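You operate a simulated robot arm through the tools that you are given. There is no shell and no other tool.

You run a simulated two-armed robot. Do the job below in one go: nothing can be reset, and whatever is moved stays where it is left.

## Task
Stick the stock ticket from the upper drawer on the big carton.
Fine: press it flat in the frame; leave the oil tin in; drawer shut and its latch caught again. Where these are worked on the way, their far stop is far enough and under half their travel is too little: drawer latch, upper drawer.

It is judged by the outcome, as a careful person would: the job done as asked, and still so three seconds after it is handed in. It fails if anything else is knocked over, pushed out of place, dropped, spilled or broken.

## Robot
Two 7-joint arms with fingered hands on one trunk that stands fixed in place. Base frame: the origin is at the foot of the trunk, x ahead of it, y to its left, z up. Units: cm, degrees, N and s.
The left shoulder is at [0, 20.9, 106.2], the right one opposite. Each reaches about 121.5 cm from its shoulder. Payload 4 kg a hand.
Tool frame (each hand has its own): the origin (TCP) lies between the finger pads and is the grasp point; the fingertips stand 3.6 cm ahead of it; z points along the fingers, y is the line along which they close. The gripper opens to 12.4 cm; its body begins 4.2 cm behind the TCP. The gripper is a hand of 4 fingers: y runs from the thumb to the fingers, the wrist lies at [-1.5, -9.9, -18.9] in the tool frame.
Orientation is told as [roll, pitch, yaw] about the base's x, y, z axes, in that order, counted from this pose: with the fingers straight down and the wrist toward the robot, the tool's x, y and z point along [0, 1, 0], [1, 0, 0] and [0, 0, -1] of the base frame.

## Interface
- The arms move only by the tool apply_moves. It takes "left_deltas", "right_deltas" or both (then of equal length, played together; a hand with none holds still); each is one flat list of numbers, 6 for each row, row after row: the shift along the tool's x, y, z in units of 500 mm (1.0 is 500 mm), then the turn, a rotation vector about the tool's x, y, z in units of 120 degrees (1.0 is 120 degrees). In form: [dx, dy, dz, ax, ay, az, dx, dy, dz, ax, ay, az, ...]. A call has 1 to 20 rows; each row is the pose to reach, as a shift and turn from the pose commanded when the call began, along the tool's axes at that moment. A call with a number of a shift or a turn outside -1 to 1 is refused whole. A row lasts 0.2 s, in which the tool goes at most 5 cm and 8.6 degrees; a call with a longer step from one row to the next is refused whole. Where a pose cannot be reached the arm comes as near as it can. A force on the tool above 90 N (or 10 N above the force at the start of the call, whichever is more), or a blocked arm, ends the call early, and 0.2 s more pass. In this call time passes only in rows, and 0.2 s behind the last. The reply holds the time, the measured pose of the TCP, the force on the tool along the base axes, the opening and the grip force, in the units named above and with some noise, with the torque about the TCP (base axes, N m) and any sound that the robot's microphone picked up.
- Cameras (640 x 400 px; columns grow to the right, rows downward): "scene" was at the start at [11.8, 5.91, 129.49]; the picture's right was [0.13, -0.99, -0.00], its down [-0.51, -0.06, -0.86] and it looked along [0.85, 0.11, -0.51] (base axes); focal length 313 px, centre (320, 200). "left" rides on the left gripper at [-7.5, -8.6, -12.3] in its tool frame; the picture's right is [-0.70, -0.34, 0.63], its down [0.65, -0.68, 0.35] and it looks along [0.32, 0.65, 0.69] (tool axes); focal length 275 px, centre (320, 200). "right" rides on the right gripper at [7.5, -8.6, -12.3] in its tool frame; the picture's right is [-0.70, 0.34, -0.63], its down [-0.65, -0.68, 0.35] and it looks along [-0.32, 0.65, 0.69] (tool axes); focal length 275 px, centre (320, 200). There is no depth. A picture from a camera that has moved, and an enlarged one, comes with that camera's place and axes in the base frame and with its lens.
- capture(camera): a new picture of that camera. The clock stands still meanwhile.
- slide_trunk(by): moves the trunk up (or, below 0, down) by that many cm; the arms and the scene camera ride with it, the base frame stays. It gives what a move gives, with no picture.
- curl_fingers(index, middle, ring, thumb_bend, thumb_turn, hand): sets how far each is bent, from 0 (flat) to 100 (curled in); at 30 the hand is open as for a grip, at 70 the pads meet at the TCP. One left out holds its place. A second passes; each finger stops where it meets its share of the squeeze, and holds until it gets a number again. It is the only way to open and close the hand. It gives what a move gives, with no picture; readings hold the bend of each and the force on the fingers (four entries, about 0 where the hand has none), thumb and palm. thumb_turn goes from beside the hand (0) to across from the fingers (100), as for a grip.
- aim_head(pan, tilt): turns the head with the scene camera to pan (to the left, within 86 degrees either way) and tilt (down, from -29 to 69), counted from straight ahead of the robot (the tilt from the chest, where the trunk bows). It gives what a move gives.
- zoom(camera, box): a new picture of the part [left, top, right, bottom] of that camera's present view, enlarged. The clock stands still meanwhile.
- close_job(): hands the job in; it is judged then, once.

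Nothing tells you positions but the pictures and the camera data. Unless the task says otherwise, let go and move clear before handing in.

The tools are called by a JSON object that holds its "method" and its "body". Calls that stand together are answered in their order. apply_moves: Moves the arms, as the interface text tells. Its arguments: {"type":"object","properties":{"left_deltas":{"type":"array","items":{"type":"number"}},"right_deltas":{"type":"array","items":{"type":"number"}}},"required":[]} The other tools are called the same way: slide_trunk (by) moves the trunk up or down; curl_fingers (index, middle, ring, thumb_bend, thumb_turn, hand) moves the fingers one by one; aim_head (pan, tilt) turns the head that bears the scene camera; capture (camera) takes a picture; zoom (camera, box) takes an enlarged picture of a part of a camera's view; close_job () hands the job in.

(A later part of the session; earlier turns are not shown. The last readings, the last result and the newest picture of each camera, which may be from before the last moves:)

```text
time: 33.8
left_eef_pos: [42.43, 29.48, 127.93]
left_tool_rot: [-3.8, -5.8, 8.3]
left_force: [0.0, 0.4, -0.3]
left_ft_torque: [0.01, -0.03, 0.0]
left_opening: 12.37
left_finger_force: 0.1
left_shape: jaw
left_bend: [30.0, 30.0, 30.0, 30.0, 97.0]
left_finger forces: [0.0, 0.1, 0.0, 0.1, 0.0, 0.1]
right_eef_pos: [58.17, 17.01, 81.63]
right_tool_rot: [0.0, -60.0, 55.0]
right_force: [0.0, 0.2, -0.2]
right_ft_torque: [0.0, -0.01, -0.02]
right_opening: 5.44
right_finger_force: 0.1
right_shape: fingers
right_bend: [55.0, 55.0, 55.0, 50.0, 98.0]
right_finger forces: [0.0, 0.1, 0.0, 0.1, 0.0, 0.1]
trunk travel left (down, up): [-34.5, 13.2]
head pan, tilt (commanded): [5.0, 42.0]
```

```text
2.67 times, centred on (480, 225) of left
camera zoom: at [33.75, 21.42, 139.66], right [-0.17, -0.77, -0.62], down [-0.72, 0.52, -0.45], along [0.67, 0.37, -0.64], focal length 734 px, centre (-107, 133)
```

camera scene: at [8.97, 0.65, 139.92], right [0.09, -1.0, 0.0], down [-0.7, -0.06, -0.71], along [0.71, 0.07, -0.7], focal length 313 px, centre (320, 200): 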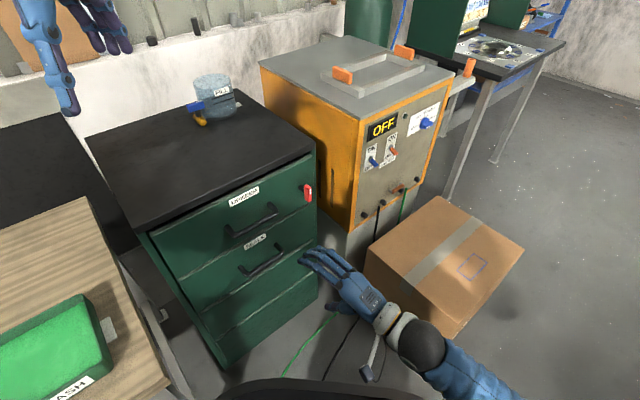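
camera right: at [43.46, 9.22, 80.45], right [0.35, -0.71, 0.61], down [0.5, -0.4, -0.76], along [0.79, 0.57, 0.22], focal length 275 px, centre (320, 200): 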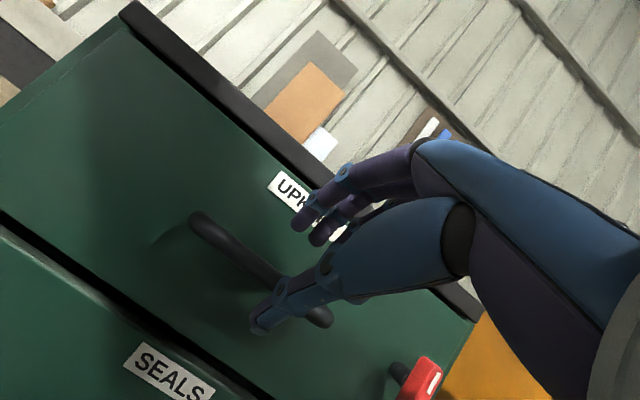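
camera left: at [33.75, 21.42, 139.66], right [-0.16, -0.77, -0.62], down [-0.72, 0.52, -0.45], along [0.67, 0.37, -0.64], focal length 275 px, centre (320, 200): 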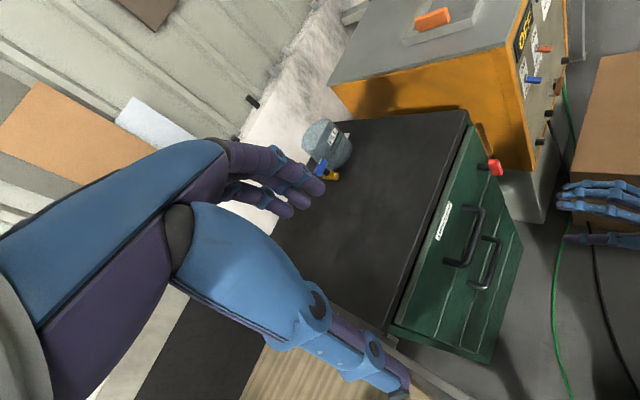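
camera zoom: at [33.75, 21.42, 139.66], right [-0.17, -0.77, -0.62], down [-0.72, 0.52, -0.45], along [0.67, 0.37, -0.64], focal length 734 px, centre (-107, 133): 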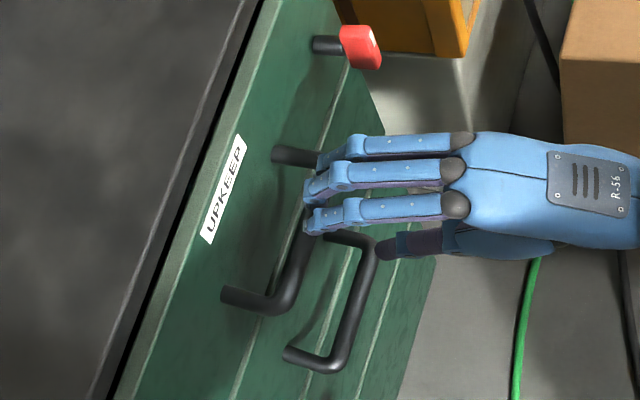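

The hand lines up with the handle bar. I close the fingers slightly more for clearance, then slide in 5.5 cm so the bar sits between fingers and thumb.

{"method": "curl_fingers", "body": {"hand": "right", "index": 60, "middle": 60, "ring": 60, "thumb_bend": 50}}

{"method": "apply_moves", "body": {"right_deltas": [0.002, 0, 0.01, 0, 0, 0, 0.006, 0, 0.03, 0, 0, 0, 0.01, 0, 0.055, 0, 0, 0, 0.014, 0, 0.08, 0, 0, 0, 0.018, 0, 0.1, 0, 0, 0, 0.018, 0, 0.11, 0, 0, 0]}}

{"method": "capture", "body": {"camera": "right"}}

{"method": "zoom", "body": {"camera": "scene", "box": [190, 140, 350, 240]}}

{"method": "zoom", "body": {"camera": "left", "box": [400, 150, 560, 300]}}

```text
time: 34.8
left_eef_pos: [42.33, 29.47, 127.88]
left_tool_rot: [-3.8, -5.8, 8.5]
left_force: [0.3, 0.0, 0.0]
left_ft_torque: [-0.03, -0.01, -0.02]
left_opening: 12.4
left_finger_force: 0.1
left_shape: jaw
left_bend: [30.0, 30.0, 30.0, 30.0, 97.0]
left_finger forces: [0.0, 0.0, 0.0, 0.1, 0.0, 0.1]
right_eef_pos: [58.25, 17.15, 81.85]
right_tool_rot: [-0.1, -60.0, 55.0]
right_force: [0.5, 0.7, 0.0]
right_ft_torque: [0.01, 0.02, 0.0]
right_opening: 4.66
right_finger_force: 0.0
right_shape: fingers
right_bend: [60.0, 60.0, 60.0, 50.0, 98.0]
right_finger forces: [0.0, 0.0, 0.0, 0.1, 0.0, 0.0]
trunk travel left (down, up): [-34.5, 13.2]
head pan, tilt (commanded): [5.0, 42.0]
```

```text
time: 36.1
left_eef_pos: [42.37, 29.54, 127.97]
left_tool_rot: [-3.9, -5.7, 8.5]
left_force: [0.1, -0.7, 0.1]
left_ft_torque: [-0.04, -0.01, 0.02]
left_opening: 12.41
left_finger_force: 0.0
left_shape: jaw
left_bend: [30.0, 30.0, 30.0, 30.0, 97.0]
left_finger forces: [0.0, 0.1, 0.0, 0.0, 0.1, 0.1]
right_eef_pos: [60.26, 21.39, 79.01]
right_tool_rot: [-0.1, -60.2, 54.9]
right_force: [-0.3, -0.3, -0.1]
right_ft_torque: [0.0, 0.03, 0.01]
right_opening: 4.67
right_finger_force: 0.1
right_shape: fingers
right_bend: [60.0, 60.0, 60.0, 50.0, 98.0]
right_finger forces: [0.1, 0.0, 0.0, 0.0, 0.0, 0.1]
trunk travel left (down, up): [-34.5, 13.2]
head pan, tilt (commanded): [5.0, 42.0]
```

```text
taken
camera right: at [45.51, 13.58, 77.67], right [0.35, -0.71, 0.61], down [0.5, -0.4, -0.76], along [0.79, 0.57, 0.22], focal length 275 px, centre (320, 200)
```

right: 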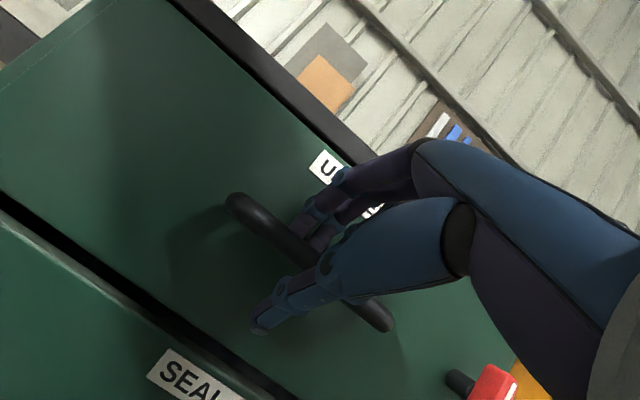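

```text
4.00 times, centred on (270, 190) of scene
camera zoom: at [8.99, 0.66, 139.91], right [0.09, -1.0, 0.0], down [-0.7, -0.06, -0.71], along [0.71, 0.06, -0.7], focal length 1252 px, centre (520, 240)
```

zoom: 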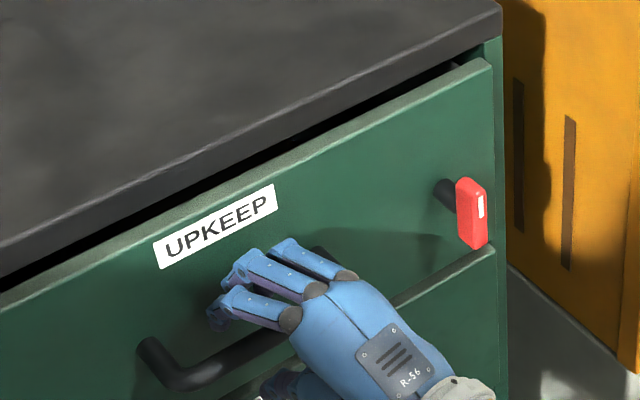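

```text
2.67 times, centred on (480, 225) of left
camera zoom: at [33.76, 21.42, 139.66], right [-0.16, -0.77, -0.62], down [-0.72, 0.52, -0.45], along [0.67, 0.37, -0.64], focal length 734 px, centre (-107, 133)
```

zoom: 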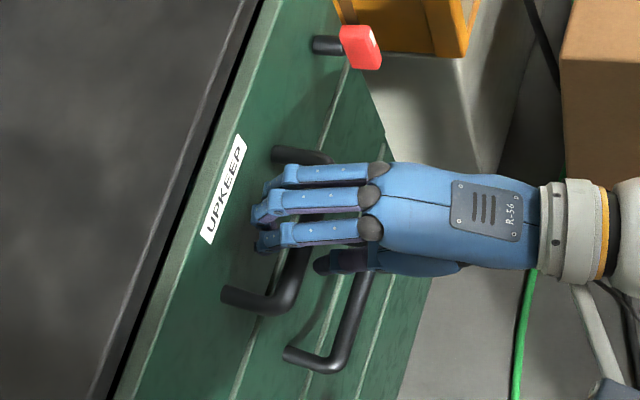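

The bar is between fingers and thumb. I go in half a centimetre more and close the hand.

{"method": "apply_moves", "body": {"right_deltas": [0, 0, 0.006, 0, 0, 0, 0, 0, 0.012, 0, 0, 0]}}

{"method": "curl_fingers", "body": {"hand": "right", "index": 80, "middle": 80, "ring": 80, "thumb_bend": 75}}

{"method": "capture", "body": {"camera": "right"}}

{"method": "zoom", "body": {"camera": "left", "box": [400, 150, 560, 300]}}

```text
time: 36.8
left_eef_pos: [42.54, 29.53, 127.83]
left_tool_rot: [-3.9, -5.8, 8.6]
left_force: [-0.1, 0.2, 0.5]
left_ft_torque: [-0.03, -0.02, -0.02]
left_opening: 12.41
left_finger_force: 0.1
left_shape: jaw
left_bend: [30.0, 30.0, 30.0, 30.0, 97.0]
left_finger forces: [0.1, 0.1, 0.0, 0.0, 0.1, 0.0]
right_eef_pos: [60.42, 21.87, 78.64]
right_tool_rot: [0.0, -60.0, 55.0]
right_force: [0.3, -0.7, 0.3]
right_ft_torque: [0.02, -0.01, -0.03]
right_opening: 4.68
right_finger_force: 0.2
right_shape: fingers
right_bend: [60.0, 60.0, 60.0, 50.0, 98.0]
right_finger forces: [0.0, 0.1, 0.0, 0.1, 0.1, 0.0]
trunk travel left (down, up): [-34.5, 13.2]
head pan, tilt (commanded): [5.0, 42.0]
```

```text
time: 37.8
left_eef_pos: [42.61, 29.5, 127.89]
left_tool_rot: [-3.9, -5.8, 8.6]
left_force: [-0.4, -0.1, -0.9]
left_ft_torque: [0.0, 0.01, 0.02]
left_opening: 12.39
left_finger_force: 0.1
left_shape: jaw
left_bend: [30.0, 30.0, 30.0, 30.0, 97.0]
left_finger forces: [0.1, 0.0, 0.1, 0.1, 0.0, 0.0]
right_eef_pos: [60.56, 21.87, 78.52]
right_tool_rot: [-0.1, -59.9, 54.9]
right_force: [-2.1, 3.0, -12.5]
right_ft_torque: [-0.18, -0.07, 0.48]
right_opening: 1.21
right_finger_force: 34.6
right_shape: fingers
right_bend: [74.0, 74.0, 73.0, 63.0, 99.0]
right_finger forces: [11.8, 10.6, 10.6, 0.0, 36.6, 0.0]
trunk travel left (down, up): [-34.5, 13.2]
head pan, tilt (commanded): [5.0, 42.0]
```

```text
taken
camera right: at [45.8, 14.03, 77.29], right [0.35, -0.71, 0.61], down [0.5, -0.41, -0.76], along [0.79, 0.57, 0.22], focal length 275 px, centre (320, 200)
```

right: 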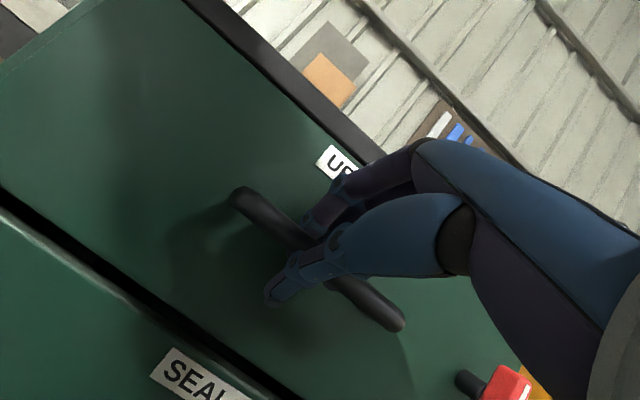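

```text
2.67 times, centred on (480, 225) of left
camera zoom: at [33.82, 21.48, 139.62], right [-0.17, -0.77, -0.62], down [-0.72, 0.52, -0.45], along [0.67, 0.37, -0.64], focal length 734 px, centre (-107, 133)
```

zoom: 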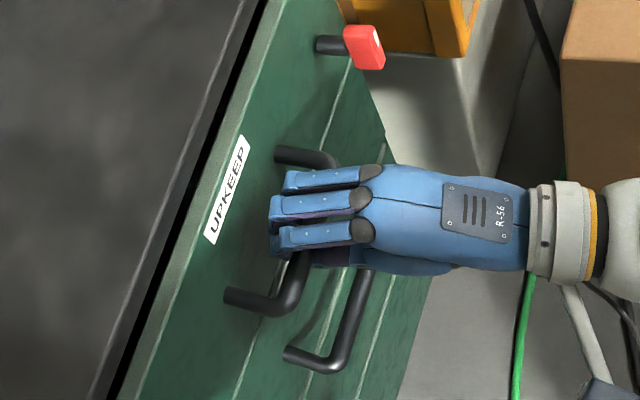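

Firm grip on the handle. I pull a first 4 cm straight out to check that the drawer moves freely.

{"method": "apply_moves", "body": {"right_deltas": [0.002, -0.005, -0.009, 0, 0, 0, 0.005, -0.015, -0.026, 0, 0, 0, 0.009, -0.027, -0.046, 0, 0, 0, 0.013, -0.036, -0.063, 0, 0, 0, 0.014, -0.039, -0.068, 0, 0, 0]}}

{"method": "capture", "body": {"camera": "scene"}}

{"method": "capture", "body": {"camera": "left"}}

```text
time: 39.0
left_eef_pos: [42.48, 29.54, 127.81]
left_tool_rot: [-4.0, -5.6, 8.4]
left_force: [0.3, -0.1, -0.6]
left_ft_torque: [-0.01, 0.02, 0.02]
left_opening: 12.39
left_finger_force: 0.1
left_shape: jaw
left_bend: [30.0, 30.0, 30.0, 30.0, 97.0]
left_finger forces: [0.1, 0.1, 0.0, 0.0, 0.1, 0.1]
right_eef_pos: [57.68, 19.01, 78.54]
right_tool_rot: [0.0, -59.9, 55.0]
right_force: [-3.7, 2.7, -16.8]
right_ft_torque: [-0.24, 0.0, 0.51]
right_opening: 1.21
right_finger_force: 35.9
right_shape: fingers
right_bend: [74.0, 74.0, 73.0, 62.0, 99.0]
right_finger forces: [11.5, 10.9, 10.8, 0.0, 38.5, 0.1]
trunk travel left (down, up): [-34.5, 13.2]
head pan, tilt (commanded): [5.0, 42.0]
```

```text
taken
camera scene: at [9.06, 0.73, 139.9], right [0.09, -1.0, 0.0], down [-0.7, -0.06, -0.71], along [0.71, 0.06, -0.7], focal length 313 px, centre (320, 200)
```

scene: 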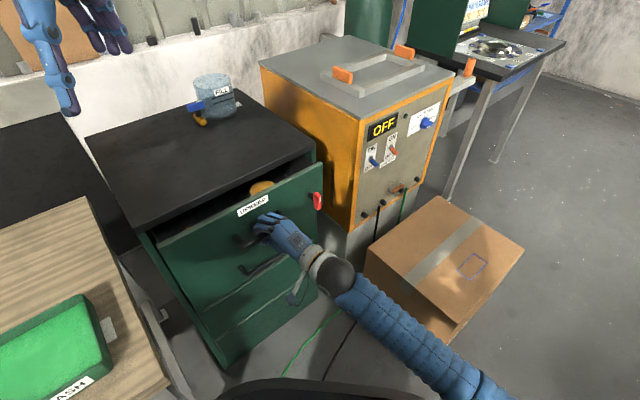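

```text
taken
camera left: at [33.83, 21.49, 139.62], right [-0.17, -0.77, -0.62], down [-0.72, 0.52, -0.45], along [0.67, 0.37, -0.64], focal length 275 px, centre (320, 200)
```

left: 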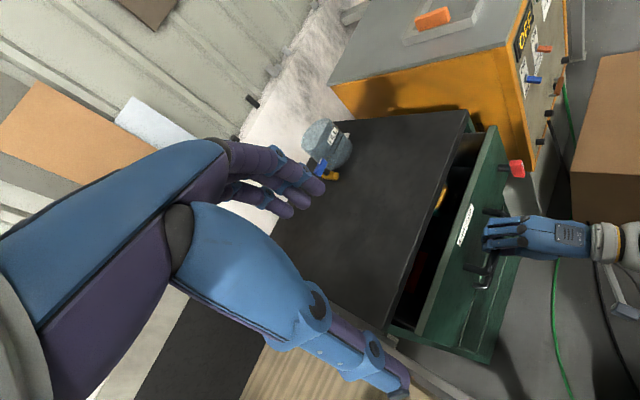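

The drawer comes out freely. I continue pulling gently by 12 cm.

{"method": "apply_moves", "body": {"right_deltas": [0.001, -0.004, -0.006, 0, 0, 0, 0.004, -0.012, -0.02, 0, 0, 0, 0.008, -0.024, -0.041, 0, 0, 0, 0.013, -0.038, -0.066, 0, 0, 0, 0.019, -0.053, -0.092, 0, 0, 0, 0.024, -0.069, -0.119, 0, 0, 0, 0.029, -0.084, -0.145, 0, 0, 0, 0.034, -0.098, -0.17, 0, 0, 0, 0.039, -0.11, -0.19, 0, 0, 0, 0.042, -0.118, -0.205, 0, 0, 0]}}

{"method": "capture", "body": {"camera": "scene"}}

{"method": "capture", "body": {"camera": "left"}}

```text
time: 41.1
left_eef_pos: [42.46, 29.49, 127.86]
left_tool_rot: [-3.8, -5.8, 8.5]
left_force: [0.6, 0.1, -1.0]
left_ft_torque: [0.02, 0.03, 0.03]
left_opening: 12.42
left_finger_force: 0.1
left_shape: jaw
left_bend: [30.0, 30.0, 30.0, 30.0, 97.0]
left_finger forces: [0.1, 0.0, 0.0, 0.0, 0.0, 0.0]
right_eef_pos: [49.11, 10.5, 78.53]
right_tool_rot: [0.0, -60.0, 55.0]
right_force: [-0.9, -0.1, -17.1]
right_ft_torque: [-0.21, 0.0, 0.52]
right_opening: 1.19
right_finger_force: 35.3
right_shape: fingers
right_bend: [74.0, 74.0, 73.0, 62.0, 99.0]
right_finger forces: [11.6, 10.5, 11.0, 0.0, 38.2, 0.0]
trunk travel left (down, up): [-34.5, 13.2]
head pan, tilt (commanded): [5.0, 42.0]
```

```text
taken
camera scene: at [9.05, 0.67, 139.9], right [0.09, -1.0, 0.0], down [-0.7, -0.06, -0.71], along [0.71, 0.06, -0.7], focal length 313 px, centre (320, 200)
```

scene: 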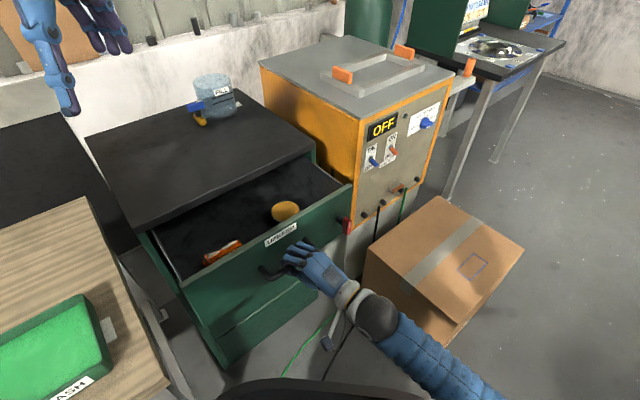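

```text
taken
camera left: at [33.82, 21.43, 139.63], right [-0.17, -0.77, -0.62], down [-0.72, 0.52, -0.45], along [0.67, 0.37, -0.64], focal length 275 px, centre (320, 200)
```

left: 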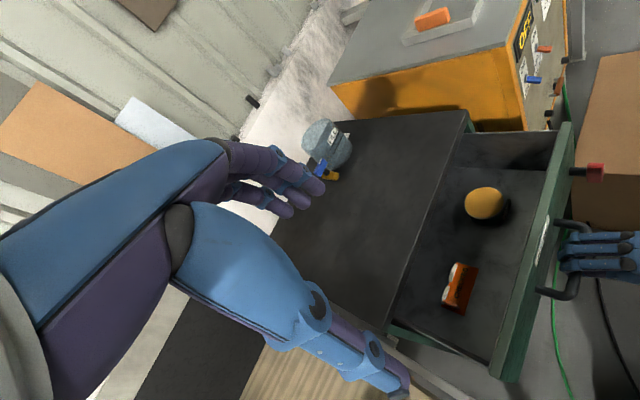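

The drawer is now about 16 cm open and I can see a yellow object and an orange one inside. I look closer for the stock ticket.

{"method": "zoom", "body": {"camera": "left", "box": [390, 130, 580, 390]}}

{"method": "zoom", "body": {"camera": "scene", "box": [140, 140, 360, 290]}}

```text
1.54 times, centred on (485, 260) of left
camera zoom: at [33.82, 21.43, 139.63], right [-0.17, -0.77, -0.62], down [-0.72, 0.52, -0.45], along [0.67, 0.37, -0.64], focal length 424 px, centre (66, 108)
```

zoom: 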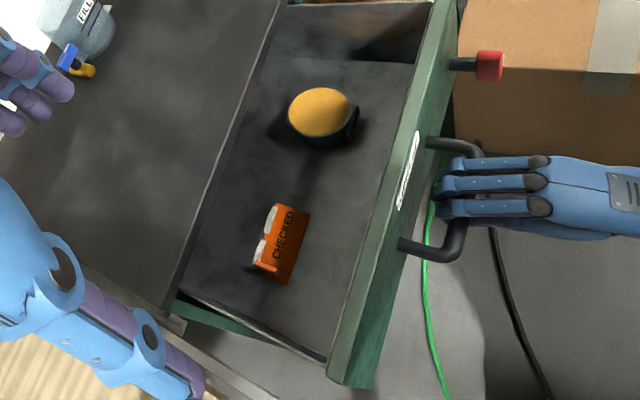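

```text
2.67 times, centred on (250, 215) of scene
camera zoom: at [9.05, 0.67, 139.9], right [0.09, -1.0, 0.0], down [-0.7, -0.06, -0.71], along [0.71, 0.06, -0.7], focal length 835 px, centre (507, 160)
```

zoom: 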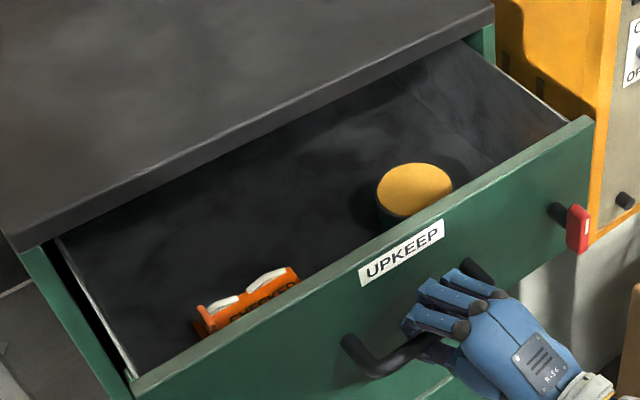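

I see a round tin with a yellow lid and an orange "CHECKED" piece with white parts. More may lie further back, so I pull the drawer further toward its stop.

{"method": "apply_moves", "body": {"right_deltas": [0.001, -0.003, -0.005, 0, 0, 0, 0.003, -0.01, -0.017, 0, 0, 0, 0.007, -0.02, -0.034, 0, 0, 0, 0.011, -0.032, -0.055, 0, 0, 0, 0.016, -0.044, -0.077, 0, 0, 0, 0.02, -0.057, -0.099, 0, 0, 0, 0.024, -0.07, -0.121, 0, 0, 0, 0.029, -0.082, -0.141, 0, 0, 0, 0.032, -0.092, -0.159, 0, 0, 0, 0.035, -0.099, -0.171, 0, 0, 0]}}

{"method": "capture", "body": {"camera": "scene"}}

{"method": "capture", "body": {"camera": "left"}}

```text
time: 43.4
left_eef_pos: [42.49, 29.47, 127.82]
left_tool_rot: [-3.9, -5.8, 8.5]
left_force: [-0.5, 0.0, -0.1]
left_ft_torque: [0.02, -0.03, -0.02]
left_opening: 12.39
left_finger_force: 0.1
left_shape: jaw
left_bend: [30.0, 30.0, 30.0, 30.0, 97.0]
left_finger forces: [0.1, 0.0, 0.0, 0.0, 0.0, 0.0]
right_eef_pos: [42.12, 3.5, 78.57]
right_tool_rot: [0.5, -59.9, 54.8]
right_force: [-2.7, 4.1, -24.6]
right_ft_torque: [-0.26, 0.04, 0.52]
right_opening: 1.23
right_finger_force: 36.8
right_shape: fingers
right_bend: [74.0, 74.0, 73.0, 62.0, 99.0]
right_finger forces: [11.2, 11.5, 11.4, 0.0, 39.8, 0.1]
trunk travel left (down, up): [-34.5, 13.2]
head pan, tilt (commanded): [5.0, 42.0]
```

```text
taken
camera scene: at [9.07, 0.68, 139.9], right [0.09, -1.0, 0.0], down [-0.7, -0.06, -0.71], along [0.71, 0.06, -0.7], focal length 313 px, centre (320, 200)
```

scene: 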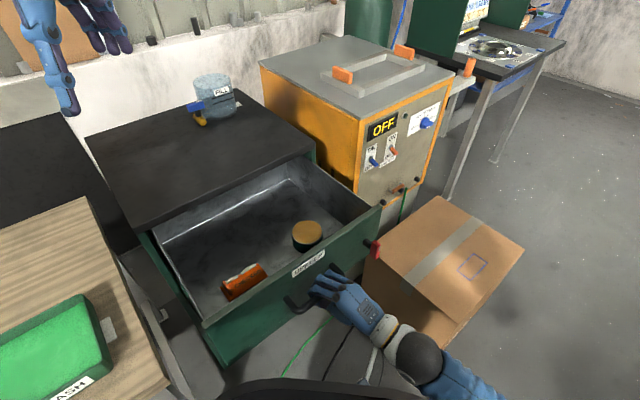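

```text
taken
camera left: at [33.83, 21.44, 139.63], right [-0.17, -0.77, -0.62], down [-0.72, 0.52, -0.45], along [0.67, 0.37, -0.64], focal length 275 px, centre (320, 200)
```

left: 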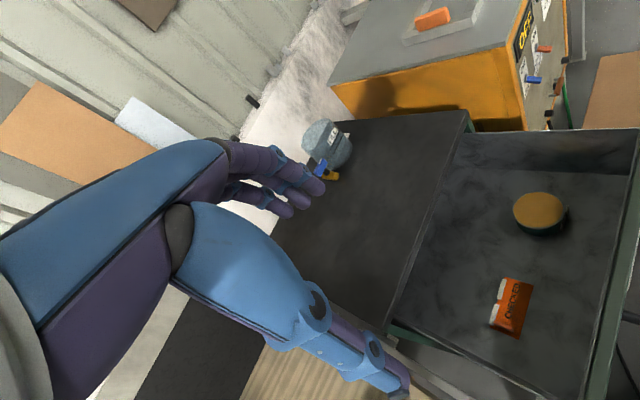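

The drawer is about 26 cm open and its back wall is visible. I zoom in on the contents.

{"method": "zoom", "body": {"camera": "left", "box": [460, 170, 600, 360]}}

{"method": "zoom", "body": {"camera": "scene", "box": [150, 150, 390, 310]}}

{"method": "zoom", "body": {"camera": "scene", "box": [205, 250, 285, 310]}}

```text
2.11 times, centred on (530, 265) of left
camera zoom: at [33.83, 21.44, 139.63], right [-0.17, -0.77, -0.62], down [-0.72, 0.52, -0.45], along [0.67, 0.37, -0.64], focal length 580 px, centre (-122, 63)
```

zoom: 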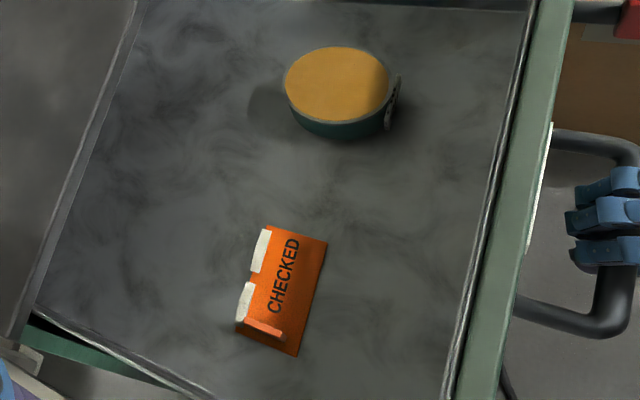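

```text
2.50 times, centred on (270, 230) of scene
camera zoom: at [9.07, 0.68, 139.9], right [0.09, -1.0, 0.0], down [-0.7, -0.06, -0.71], along [0.71, 0.06, -0.7], focal length 783 px, centre (445, 125)
```

zoom: 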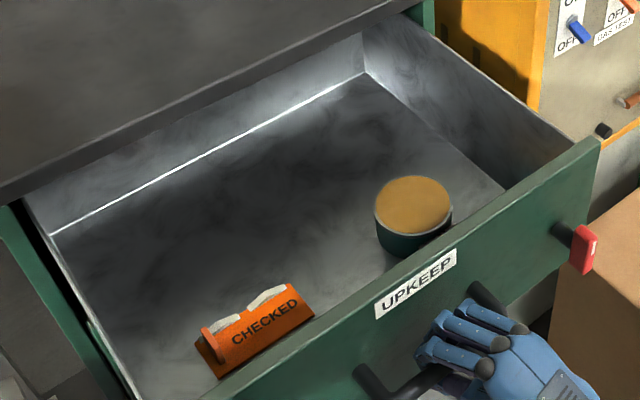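

```text
6.67 times, centred on (245, 280) of scene
camera zoom: at [9.07, 0.68, 139.9], right [0.09, -1.0, 0.0], down [-0.7, -0.06, -0.71], along [0.71, 0.06, -0.7], focal length 2087 px, centre (820, -333)
```

zoom: 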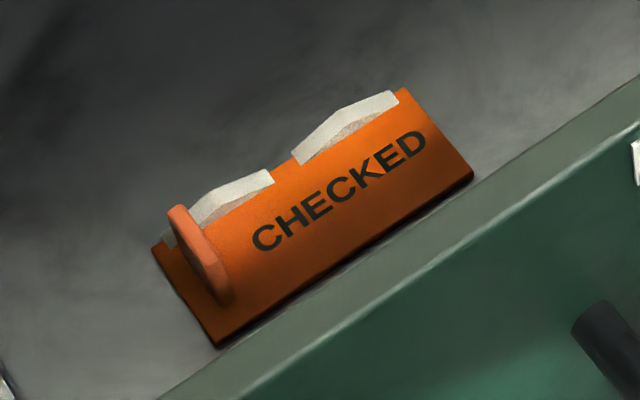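

The stock ticket is evidently the orange 11 × 5 cm plate with an upright grip tab at its left end, near (49, 23.4, 70); the round tin is the oil tin to leave. I look at the carton frame and the ticket more closely.

{"method": "zoom", "body": {"camera": "scene", "box": [430, 235, 520, 295]}}

{"method": "zoom", "body": {"camera": "scene", "box": [350, 180, 540, 300]}}

{"method": "zoom", "body": {"camera": "left", "box": [480, 265, 545, 345]}}

```text
6.67 times, centred on (475, 265) of scene
camera zoom: at [9.07, 0.68, 139.9], right [0.09, -1.0, 0.0], down [-0.7, -0.06, -0.71], along [0.71, 0.06, -0.7], focal length 2087 px, centre (-713, -233)
```

zoom: 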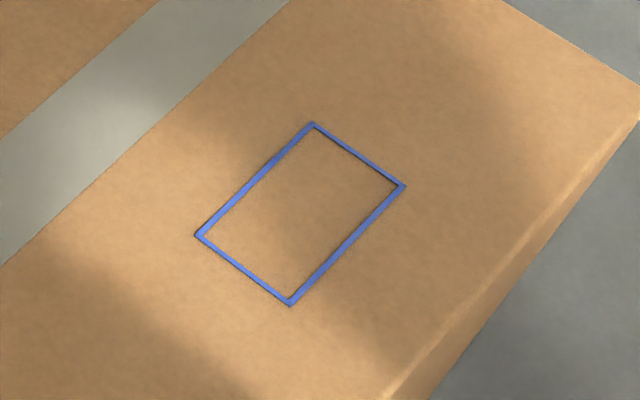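

```text
3.33 times, centred on (445, 240) of scene
camera zoom: at [9.07, 0.68, 139.9], right [0.09, -1.0, 0.0], down [-0.7, -0.06, -0.71], along [0.71, 0.06, -0.7], focal length 1044 px, centre (-97, 67)
```

zoom: 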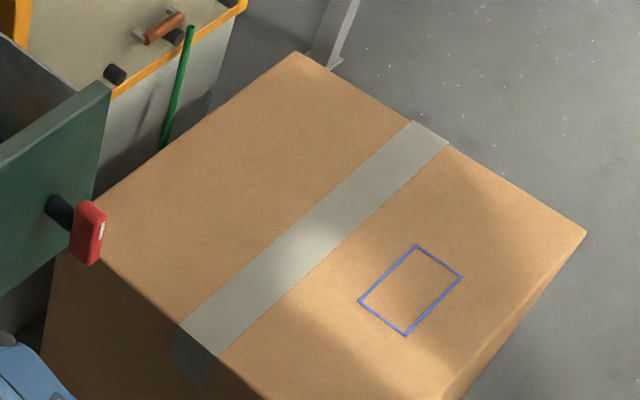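

```text
5.00 times, centred on (512, 305) of left
camera zoom: at [33.83, 21.44, 139.63], right [-0.17, -0.77, -0.62], down [-0.72, 0.52, -0.45], along [0.67, 0.37, -0.64], focal length 1376 px, centre (-642, -325)
```

zoom: 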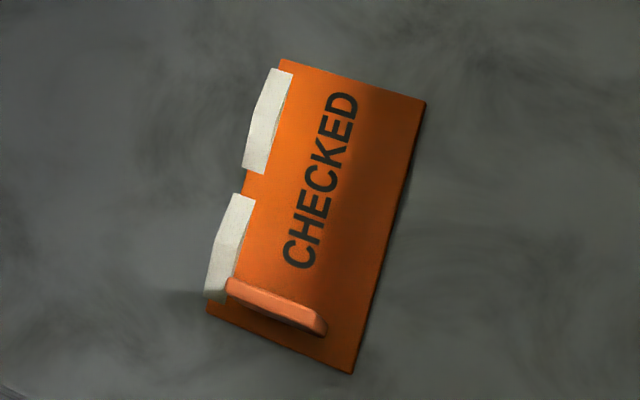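

The frame is about 11.7 × 5.7 cm, centred near (78, -49) and its long side runs the same way as the ticket lies now — no turn is needed. The drawer is open far enough; I let go of the handle and draw the right hand back.

{"method": "curl_fingers", "body": {"hand": "right", "index": 52, "middle": 52, "ring": 52, "thumb_bend": 45}}

{"method": "apply_moves", "body": {"right_deltas": [0, 0, -0.008, 0, 0, 0, 0, 0, -0.025, 0, 0, 0, 0, 0, -0.05, 0, 0, 0, 0, 0, -0.08, 0, 0, 0, 0, 0, -0.105, 0, 0, 0, 0, 0, -0.12, 0, 0, 0]}}

{"method": "capture", "body": {"camera": "scene"}}

{"method": "capture", "body": {"camera": "right"}}

```text
time: 44.4
left_eef_pos: [42.5, 29.61, 127.89]
left_tool_rot: [-3.8, -5.8, 8.5]
left_force: [0.1, 0.2, -0.3]
left_ft_torque: [-0.01, 0.0, 0.02]
left_opening: 12.39
left_finger_force: 0.1
left_shape: jaw
left_bend: [30.0, 30.0, 30.0, 30.0, 97.0]
left_finger forces: [0.0, 0.1, 0.1, 0.0, 0.0, 0.0]
right_eef_pos: [42.17, 3.39, 78.62]
right_tool_rot: [0.4, -60.1, 54.9]
right_force: [0.8, -0.5, 0.3]
right_ft_torque: [-0.01, 0.02, -0.01]
right_opening: 6.65
right_finger_force: 0.1
right_shape: fingers
right_bend: [52.0, 52.0, 52.0, 45.0, 97.0]
right_finger forces: [0.1, 0.0, 0.0, 0.0, 0.1, 0.0]
trunk travel left (down, up): [-34.5, 13.2]
head pan, tilt (commanded): [5.0, 42.0]
```

```text
time: 45.8
left_eef_pos: [42.36, 29.61, 127.84]
left_tool_rot: [-3.8, -5.8, 8.5]
left_force: [0.5, -0.5, -1.0]
left_ft_torque: [-0.02, -0.01, 0.01]
left_opening: 12.39
left_finger_force: 0.1
left_shape: jaw
left_bend: [30.0, 30.0, 30.0, 30.0, 97.0]
left_finger forces: [0.1, 0.1, 0.0, 0.1, 0.1, 0.1]
right_eef_pos: [39.08, -0.72, 81.7]
right_tool_rot: [-0.1, -60.1, 54.9]
right_force: [0.3, 0.0, 0.4]
right_ft_torque: [0.02, -0.01, -0.01]
right_opening: 6.65
right_finger_force: 0.0
right_shape: fingers
right_bend: [52.0, 52.0, 52.0, 45.0, 97.0]
right_finger forces: [0.1, 0.1, 0.0, 0.1, 0.0, 0.1]
trunk travel left (down, up): [-34.5, 13.2]
head pan, tilt (commanded): [5.0, 42.0]
```

```text
taken
camera scene: at [8.97, 0.64, 139.91], right [0.09, -1.0, 0.0], down [-0.7, -0.06, -0.71], along [0.71, 0.07, -0.7], focal length 313 px, centre (320, 200)
```

scene: 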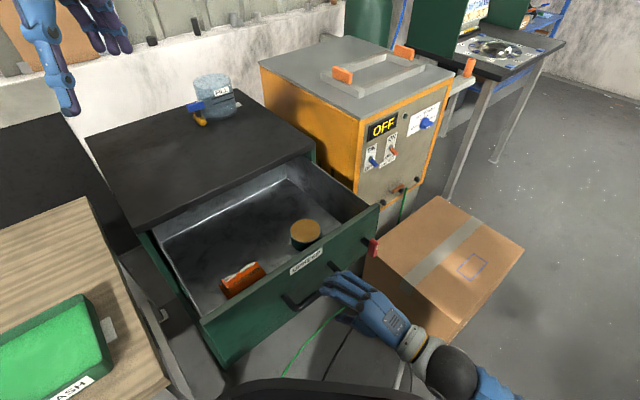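

```text
taken
camera right: at [24.39, -8.6, 80.35], right [0.35, -0.71, 0.61], down [0.5, -0.4, -0.76], along [0.79, 0.57, 0.22], focal length 275 px, centre (320, 200)
```

right: 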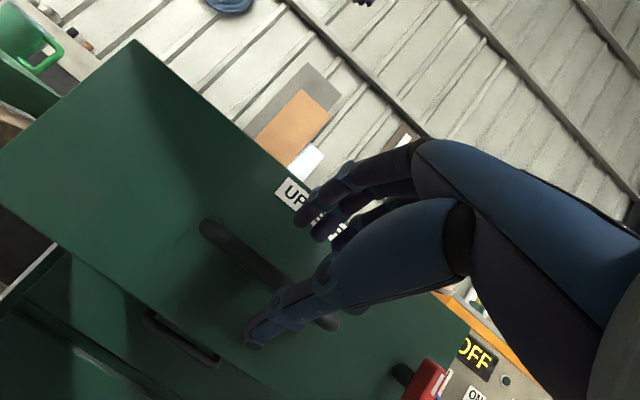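

The drawer stays open on its own. The left hand suits the ticket's tab best (it must pinch across the tab), so I park the right hand to the right and preview how the left fingertips meet.

{"method": "apply_moves", "body": {"right_deltas": [-0.012, -0.003, -0.018, 0, 0, 0, -0.04, -0.011, -0.06, 0, 0, 0, -0.084, -0.024, -0.125, 0, 0, 0, -0.14, -0.04, -0.209, 0, 0, 0, -0.197, -0.056, -0.292, 0, 0, 0, -0.253, -0.072, -0.376, 0, 0, 0, -0.31, -0.088, -0.459, 0, 0, 0, -0.358, -0.101, -0.53, 0, 0, 0, -0.39, -0.111, -0.578, 0, 0, 0, -0.402, -0.114, -0.596, 0, 0, 0]}}

{"method": "curl_fingers", "body": {"hand": "left", "index": 66, "middle": 66, "ring": 66, "thumb_bend": 66, "thumb_turn": 98}}

{"method": "capture", "body": {"camera": "left"}}

{"method": "capture", "body": {"camera": "scene"}}

```text
refused: row 4 steps farther than a row can; nothing moved
```

```text
time: 46.8
left_eef_pos: [42.37, 29.53, 127.93]
left_tool_rot: [-3.8, -5.7, 8.6]
left_force: [-0.2, 0.7, 0.6]
left_ft_torque: [0.02, -0.01, 0.01]
left_opening: 1.31
left_finger_force: 0.0
left_shape: fingers
left_bend: [66.0, 66.0, 66.0, 66.0, 100.0]
left_finger forces: [0.1, 0.1, 0.0, 0.1, 0.0, 0.1]
right_eef_pos: [39.07, -0.82, 81.72]
right_tool_rot: [-0.1, -60.1, 54.9]
right_force: [-0.5, 0.1, 0.2]
right_ft_torque: [0.01, 0.0, 0.01]
right_opening: 6.63
right_finger_force: 0.0
right_shape: fingers
right_bend: [52.0, 52.0, 52.0, 45.0, 97.0]
right_finger forces: [0.0, 0.0, 0.0, 0.0, 0.0, 0.1]
trunk travel left (down, up): [-34.5, 13.2]
head pan, tilt (commanded): [5.0, 42.0]
```

```text
taken
camera left: at [33.74, 21.41, 139.66], right [-0.16, -0.77, -0.62], down [-0.72, 0.52, -0.46], along [0.67, 0.37, -0.64], focal length 275 px, centre (320, 200)
```

left: 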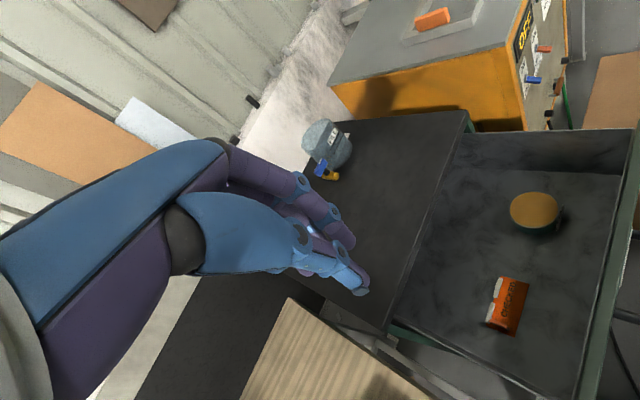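

```text
taken
camera scene: at [8.98, 0.65, 139.91], right [0.09, -1.0, 0.0], down [-0.7, -0.06, -0.71], along [0.71, 0.07, -0.7], focal length 313 px, centre (320, 200)
```

scene: 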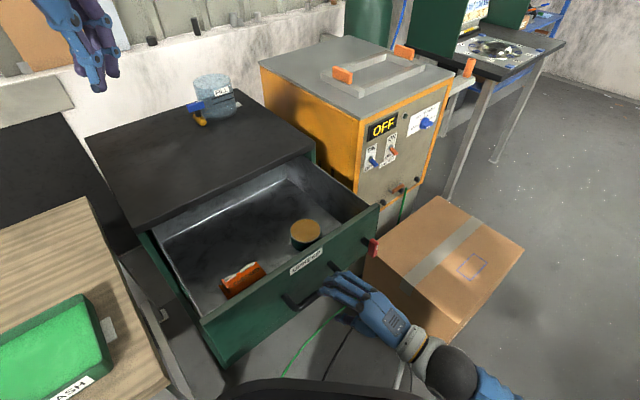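

The fingertips meet about 3.6 cm ahead of the TCP, so the 2 cm tab can be pinched with the tips. I park the right hand (in smaller steps) while bringing the left hand above the ticket, turned to pinch across its tab.

{"method": "apply_moves", "body": {"left_deltas": [-0.001, 0, 0.011, 0.001, 0, 0.009, -0.002, 0, 0.039, 0.004, 0, 0.031, -0.005, 0, 0.085, 0.009, 0.001, 0.067, -0.009, 0.001, 0.141, 0.015, 0.002, 0.111, -0.012, 0.001, 0.203, 0.021, 0.002, 0.16, -0.016, 0.001, 0.271, 0.029, 0.003, 0.213, -0.02, 0.002, 0.338, 0.036, 0.004, 0.266, -0.024, 0.002, 0.406, 0.043, 0.005, 0.319, -0.028, 0.002, 0.468, 0.049, 0.006, 0.368, -0.031, 0.003, 0.519, 0.055, 0.006, 0.408, -0.033, 0.003, 0.553, 0.058, 0.007, 0.435, -0.034, 0.003, 0.564, 0.06, 0.007, 0.444], "right_deltas": [-0.008, -0.002, -0.012, 0, 0, 0, -0.028, -0.008, -0.042, 0, 0, 0, -0.06, -0.017, -0.089, 0, 0, 0, -0.101, -0.029, -0.149, 0, 0, 0, -0.145, -0.041, -0.215, 0, 0, 0, -0.193, -0.055, -0.286, 0, 0, 0, -0.241, -0.068, -0.358, 0, 0, 0, -0.289, -0.082, -0.429, 0, 0, 0, -0.334, -0.095, -0.495, 0, 0, 0, -0.37, -0.105, -0.548, 0, 0, 0, -0.394, -0.112, -0.584, 0, 0, 0, -0.402, -0.114, -0.596, 0, 0, 0]}}

{"method": "curl_fingers", "body": {"hand": "left", "index": 54, "middle": 54, "ring": 54, "thumb_bend": 54, "thumb_turn": 98}}

{"method": "capture", "body": {"camera": "scene"}}

{"method": "capture", "body": {"camera": "left"}}

```text
time: 49.4
left_eef_pos: [45.9, 26.36, 99.92]
left_tool_rot: [0.0, 0.0, -45.1]
left_force: [0.1, 0.2, 0.2]
left_ft_torque: [0.0, 0.0, 0.01]
left_opening: 1.29
left_finger_force: 0.1
left_shape: fingers
left_bend: [66.0, 66.0, 66.0, 66.0, 100.0]
left_finger forces: [0.0, 0.1, 0.1, 0.1, 0.1, 0.0]
left hand out of reach, approached as far as the arm can: row 3, 4, 5, 6, 7, 8, 9
right_eef_pos: [39.04, -35.86, 91.47]
right_tool_rot: [-0.2, -60.1, 55.1]
right_force: [0.3, -0.1, -0.8]
right_ft_torque: [0.02, 0.0, -0.02]
right_opening: 6.64
right_finger_force: 0.1
right_shape: fingers
right_bend: [52.0, 52.0, 52.0, 45.0, 97.0]
right_finger forces: [0.0, 0.0, 0.1, 0.0, 0.0, 0.1]
trunk travel left (down, up): [-34.5, 13.2]
head pan, tilt (commanded): [5.0, 42.0]
```

```text
time: 50.4
left_eef_pos: [45.97, 26.48, 99.9]
left_tool_rot: [0.0, 0.0, -45.0]
left_force: [-0.7, 0.3, -0.3]
left_ft_torque: [0.04, -0.01, -0.01]
left_opening: 4.94
left_finger_force: 0.0
left_shape: fingers
left_bend: [54.0, 54.0, 54.0, 54.0, 99.0]
left_finger forces: [0.0, 0.0, 0.0, 0.0, 0.1, 0.0]
right_eef_pos: [38.99, -35.77, 91.64]
right_tool_rot: [-0.2, -60.1, 55.0]
right_force: [0.5, -0.1, -0.6]
right_ft_torque: [0.0, -0.01, -0.03]
right_opening: 6.64
right_finger_force: 0.0
right_shape: fingers
right_bend: [52.0, 52.0, 52.0, 45.0, 97.0]
right_finger forces: [0.0, 0.0, 0.0, 0.1, 0.1, 0.0]
trunk travel left (down, up): [-34.5, 13.2]
head pan, tilt (commanded): [5.0, 42.0]
```

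```text
taken
camera scene: at [8.98, 0.64, 139.91], right [0.09, -1.0, 0.0], down [-0.7, -0.06, -0.71], along [0.71, 0.07, -0.7], focal length 313 px, centre (320, 200)
```

scene: 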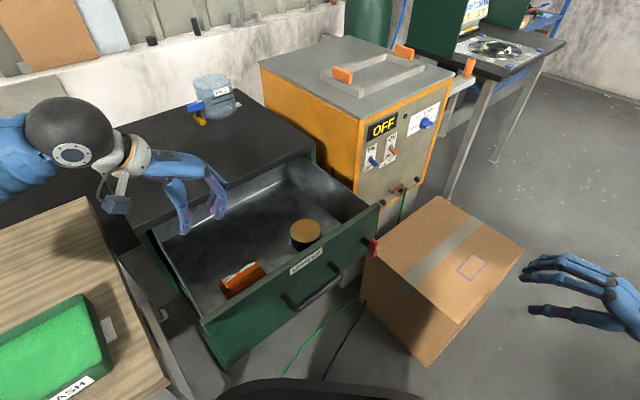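

```text
taken
camera left: at [34.59, 27.11, 112.24], right [-0.73, -0.25, -0.63], down [-0.02, 0.94, -0.35], along [0.68, -0.24, -0.69], focal length 275 px, centre (320, 200)
```

left: 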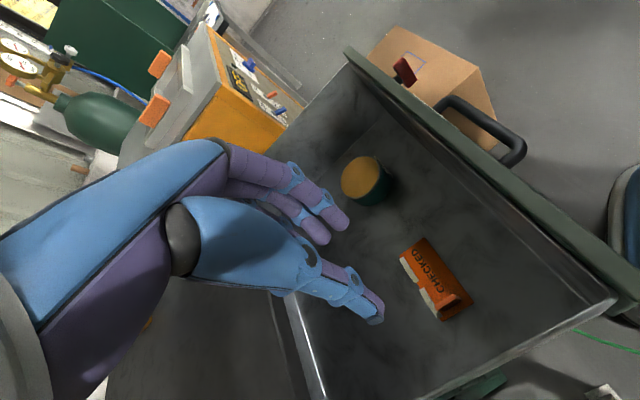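

The left hand is right above the drawer in the wanted attitude. I refine the tab's position with enlarged views.

{"method": "zoom", "body": {"camera": "left", "box": [390, 225, 486, 330]}}

{"method": "zoom", "body": {"camera": "scene", "box": [205, 250, 285, 310]}}

```text
3.81 times, centred on (438, 278) of left
camera zoom: at [34.59, 27.11, 112.24], right [-0.73, -0.25, -0.63], down [-0.02, 0.94, -0.35], along [0.68, -0.24, -0.69], focal length 1049 px, centre (-130, -95)
```

zoom: 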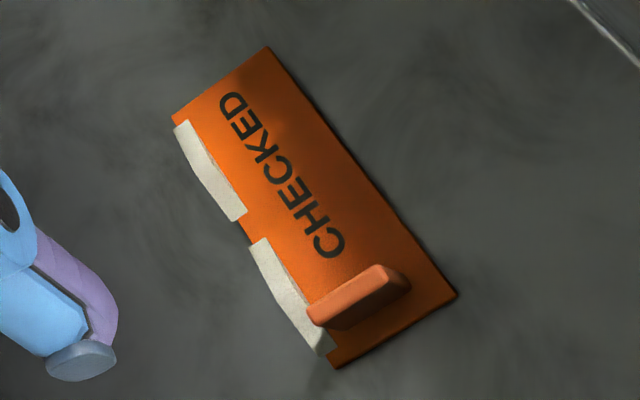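

```text
6.67 times, centred on (245, 280) of scene
camera zoom: at [8.98, 0.64, 139.91], right [0.09, -1.0, 0.0], down [-0.7, -0.06, -0.71], along [0.71, 0.07, -0.7], focal length 2087 px, centre (820, -333)
```

zoom: 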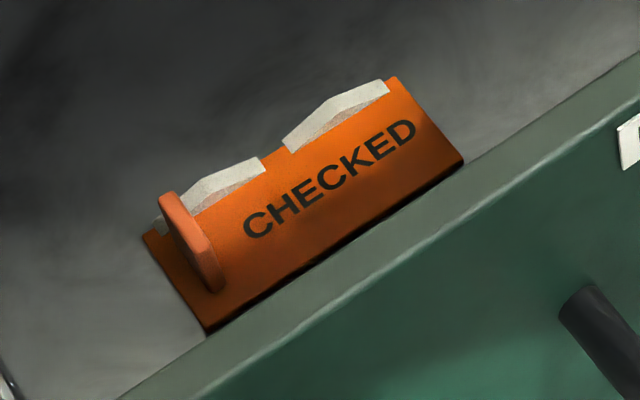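

The tab is near (46.5, 27.0), its top about z = 72. I descend to just above it with the fingers about 5 cm apart.

{"method": "apply_moves", "body": {"left_deltas": [0.001, 0, 0.01, 0, 0, 0, 0.003, 0, 0.04, 0, 0, 0, 0.006, 0, 0.09, 0, 0, 0, 0.01, 0, 0.15, 0, 0, 0, 0.014, 0, 0.215, 0, 0, 0, 0.014, 0, 0.28, 0, 0, 0, 0.014, 0, 0.34, 0, 0, 0, 0.014, 0, 0.39, 0, 0, 0, 0.014, 0, 0.425, 0, 0, 0, 0.014, 0, 0.445, 0, 0, 0, 0.014, 0, 0.45, 0, 0, 0]}}

{"method": "capture", "body": {"camera": "left"}}

{"method": "zoom", "body": {"camera": "scene", "box": [170, 210, 330, 310]}}

```text
time: 52.8
left_eef_pos: [46.39, 26.89, 77.51]
left_tool_rot: [0.1, 0.2, -45.1]
left_force: [0.1, 0.7, -0.2]
left_ft_torque: [0.02, 0.01, -0.04]
left_opening: 4.95
left_finger_force: 0.1
left_shape: fingers
left_bend: [54.0, 54.0, 54.0, 54.0, 99.0]
left_finger forces: [0.1, 0.0, 0.0, 0.1, 0.0, 0.0]
right_eef_pos: [38.92, -35.66, 91.53]
right_tool_rot: [-0.1, -60.0, 54.9]
right_force: [-0.6, -1.2, 0.9]
right_ft_torque: [0.0, 0.03, -0.02]
right_opening: 6.66
right_finger_force: 0.0
right_shape: fingers
right_bend: [52.0, 52.0, 52.0, 45.0, 97.0]
right_finger forces: [0.0, 0.1, 0.0, 0.0, 0.1, 0.0]
trunk travel left (down, up): [-34.5, 13.2]
head pan, tilt (commanded): [5.0, 42.0]
```

```text
taken
camera left: at [35.09, 27.62, 89.77], right [-0.73, -0.25, -0.63], down [-0.02, 0.94, -0.35], along [0.68, -0.24, -0.69], focal length 275 px, centre (320, 200)
```

left: 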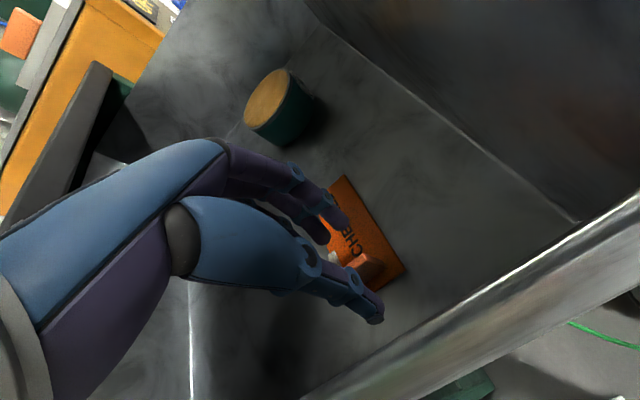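

```text
4.00 times, centred on (250, 260) of scene
camera zoom: at [8.97, 0.64, 139.92], right [0.09, -1.0, 0.0], down [-0.7, -0.06, -0.71], along [0.71, 0.07, -0.7], focal length 1252 px, centre (600, -40)
```

zoom: 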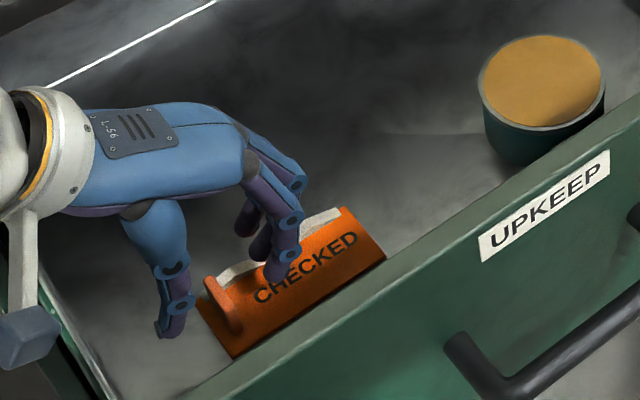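

The tab lies between thumb and fingers. I zoom the left camera in to check the fore-aft alignment.

{"method": "zoom", "body": {"camera": "left", "box": [290, 160, 430, 340]}}

{"method": "zoom", "body": {"camera": "scene", "box": [200, 240, 280, 305]}}

```text
2.22 times, centred on (360, 250) of left
camera zoom: at [35.09, 27.62, 89.77], right [-0.73, -0.25, -0.63], down [-0.02, 0.94, -0.35], along [0.68, -0.24, -0.69], focal length 612 px, centre (231, 89)
```

zoom: 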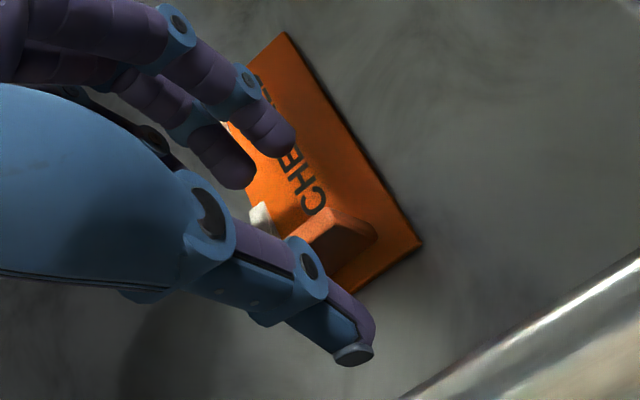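

```text
6.15 times, centred on (240, 272) of scene
camera zoom: at [8.97, 0.64, 139.92], right [0.09, -1.0, 0.0], down [-0.7, -0.06, -0.71], along [0.71, 0.07, -0.7], focal length 1927 px, centre (812, -246)
```

zoom: 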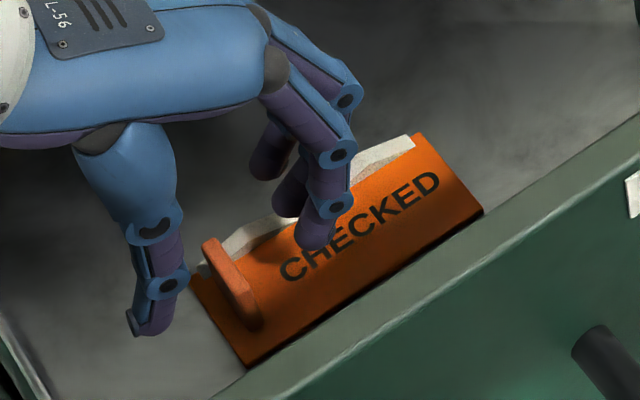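

Alignment is within a few millimetres. I lower the last 2.9 cm slowly.

{"method": "apply_moves", "body": {"left_deltas": [-0.002, 0, 0.008, 0, 0, 0, -0.005, 0, 0.022, 0, 0, 0, -0.006, 0, 0.038, 0, 0, 0, -0.006, 0, 0.05, 0, 0, 0, -0.006, 0, 0.058, 0, 0, 0]}}

{"method": "zoom", "body": {"camera": "left", "box": [290, 160, 430, 340]}}

{"method": "zoom", "body": {"camera": "scene", "box": [200, 240, 280, 305]}}

```text
time: 54.0
left_eef_pos: [46.22, 26.56, 74.95]
left_tool_rot: [0.2, -0.3, -45.1]
left_force: [0.2, -1.8, 21.6]
left_ft_torque: [-0.66, -0.38, -0.01]
left_opening: 4.86
left_finger_force: 10.4
left_shape: fingers
left_bend: [54.0, 54.0, 54.0, 54.0, 99.0]
left_finger forces: [17.2, 4.4, 0.1, 0.0, 0.1, 0.1]
right_eef_pos: [38.87, -35.85, 91.62]
right_tool_rot: [-0.3, -60.1, 55.1]
right_force: [0.4, 0.6, -0.5]
right_ft_torque: [-0.01, 0.02, 0.01]
right_opening: 6.65
right_finger_force: 0.0
right_shape: fingers
right_bend: [52.0, 52.0, 52.0, 45.0, 97.0]
right_finger forces: [0.0, 0.1, 0.0, 0.0, 0.1, 0.0]
trunk travel left (down, up): [-34.5, 13.2]
head pan, tilt (commanded): [5.0, 42.0]
```

```text
2.22 times, centred on (360, 250) of left
camera zoom: at [34.86, 27.32, 87.08], right [-0.73, -0.25, -0.64], down [-0.02, 0.94, -0.35], along [0.68, -0.24, -0.69], focal length 612 px, centre (231, 89)
```

zoom: 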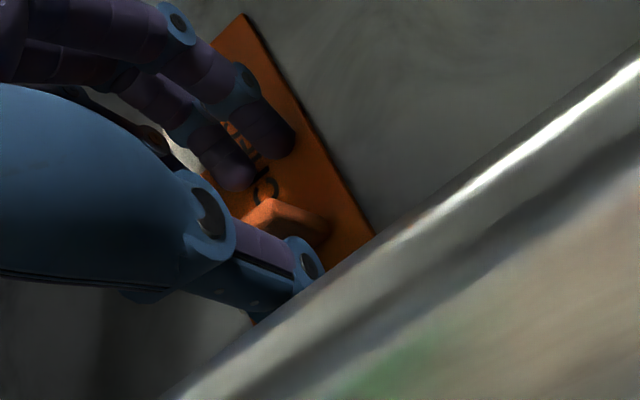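

```text
6.15 times, centred on (240, 272) of scene
camera zoom: at [8.84, 0.56, 139.96], right [0.09, -1.0, 0.0], down [-0.7, -0.06, -0.71], along [0.71, 0.07, -0.7], focal length 1927 px, centre (812, -246)
```

zoom: 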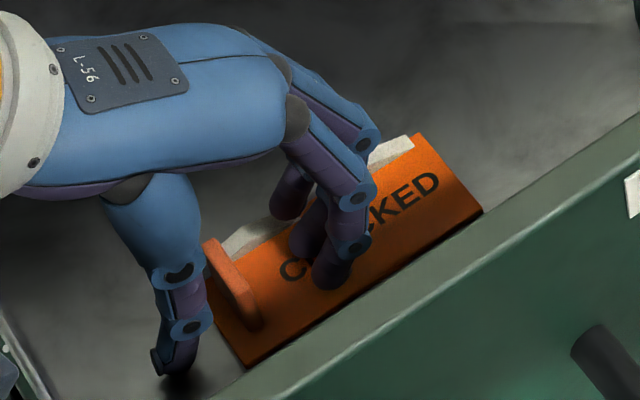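

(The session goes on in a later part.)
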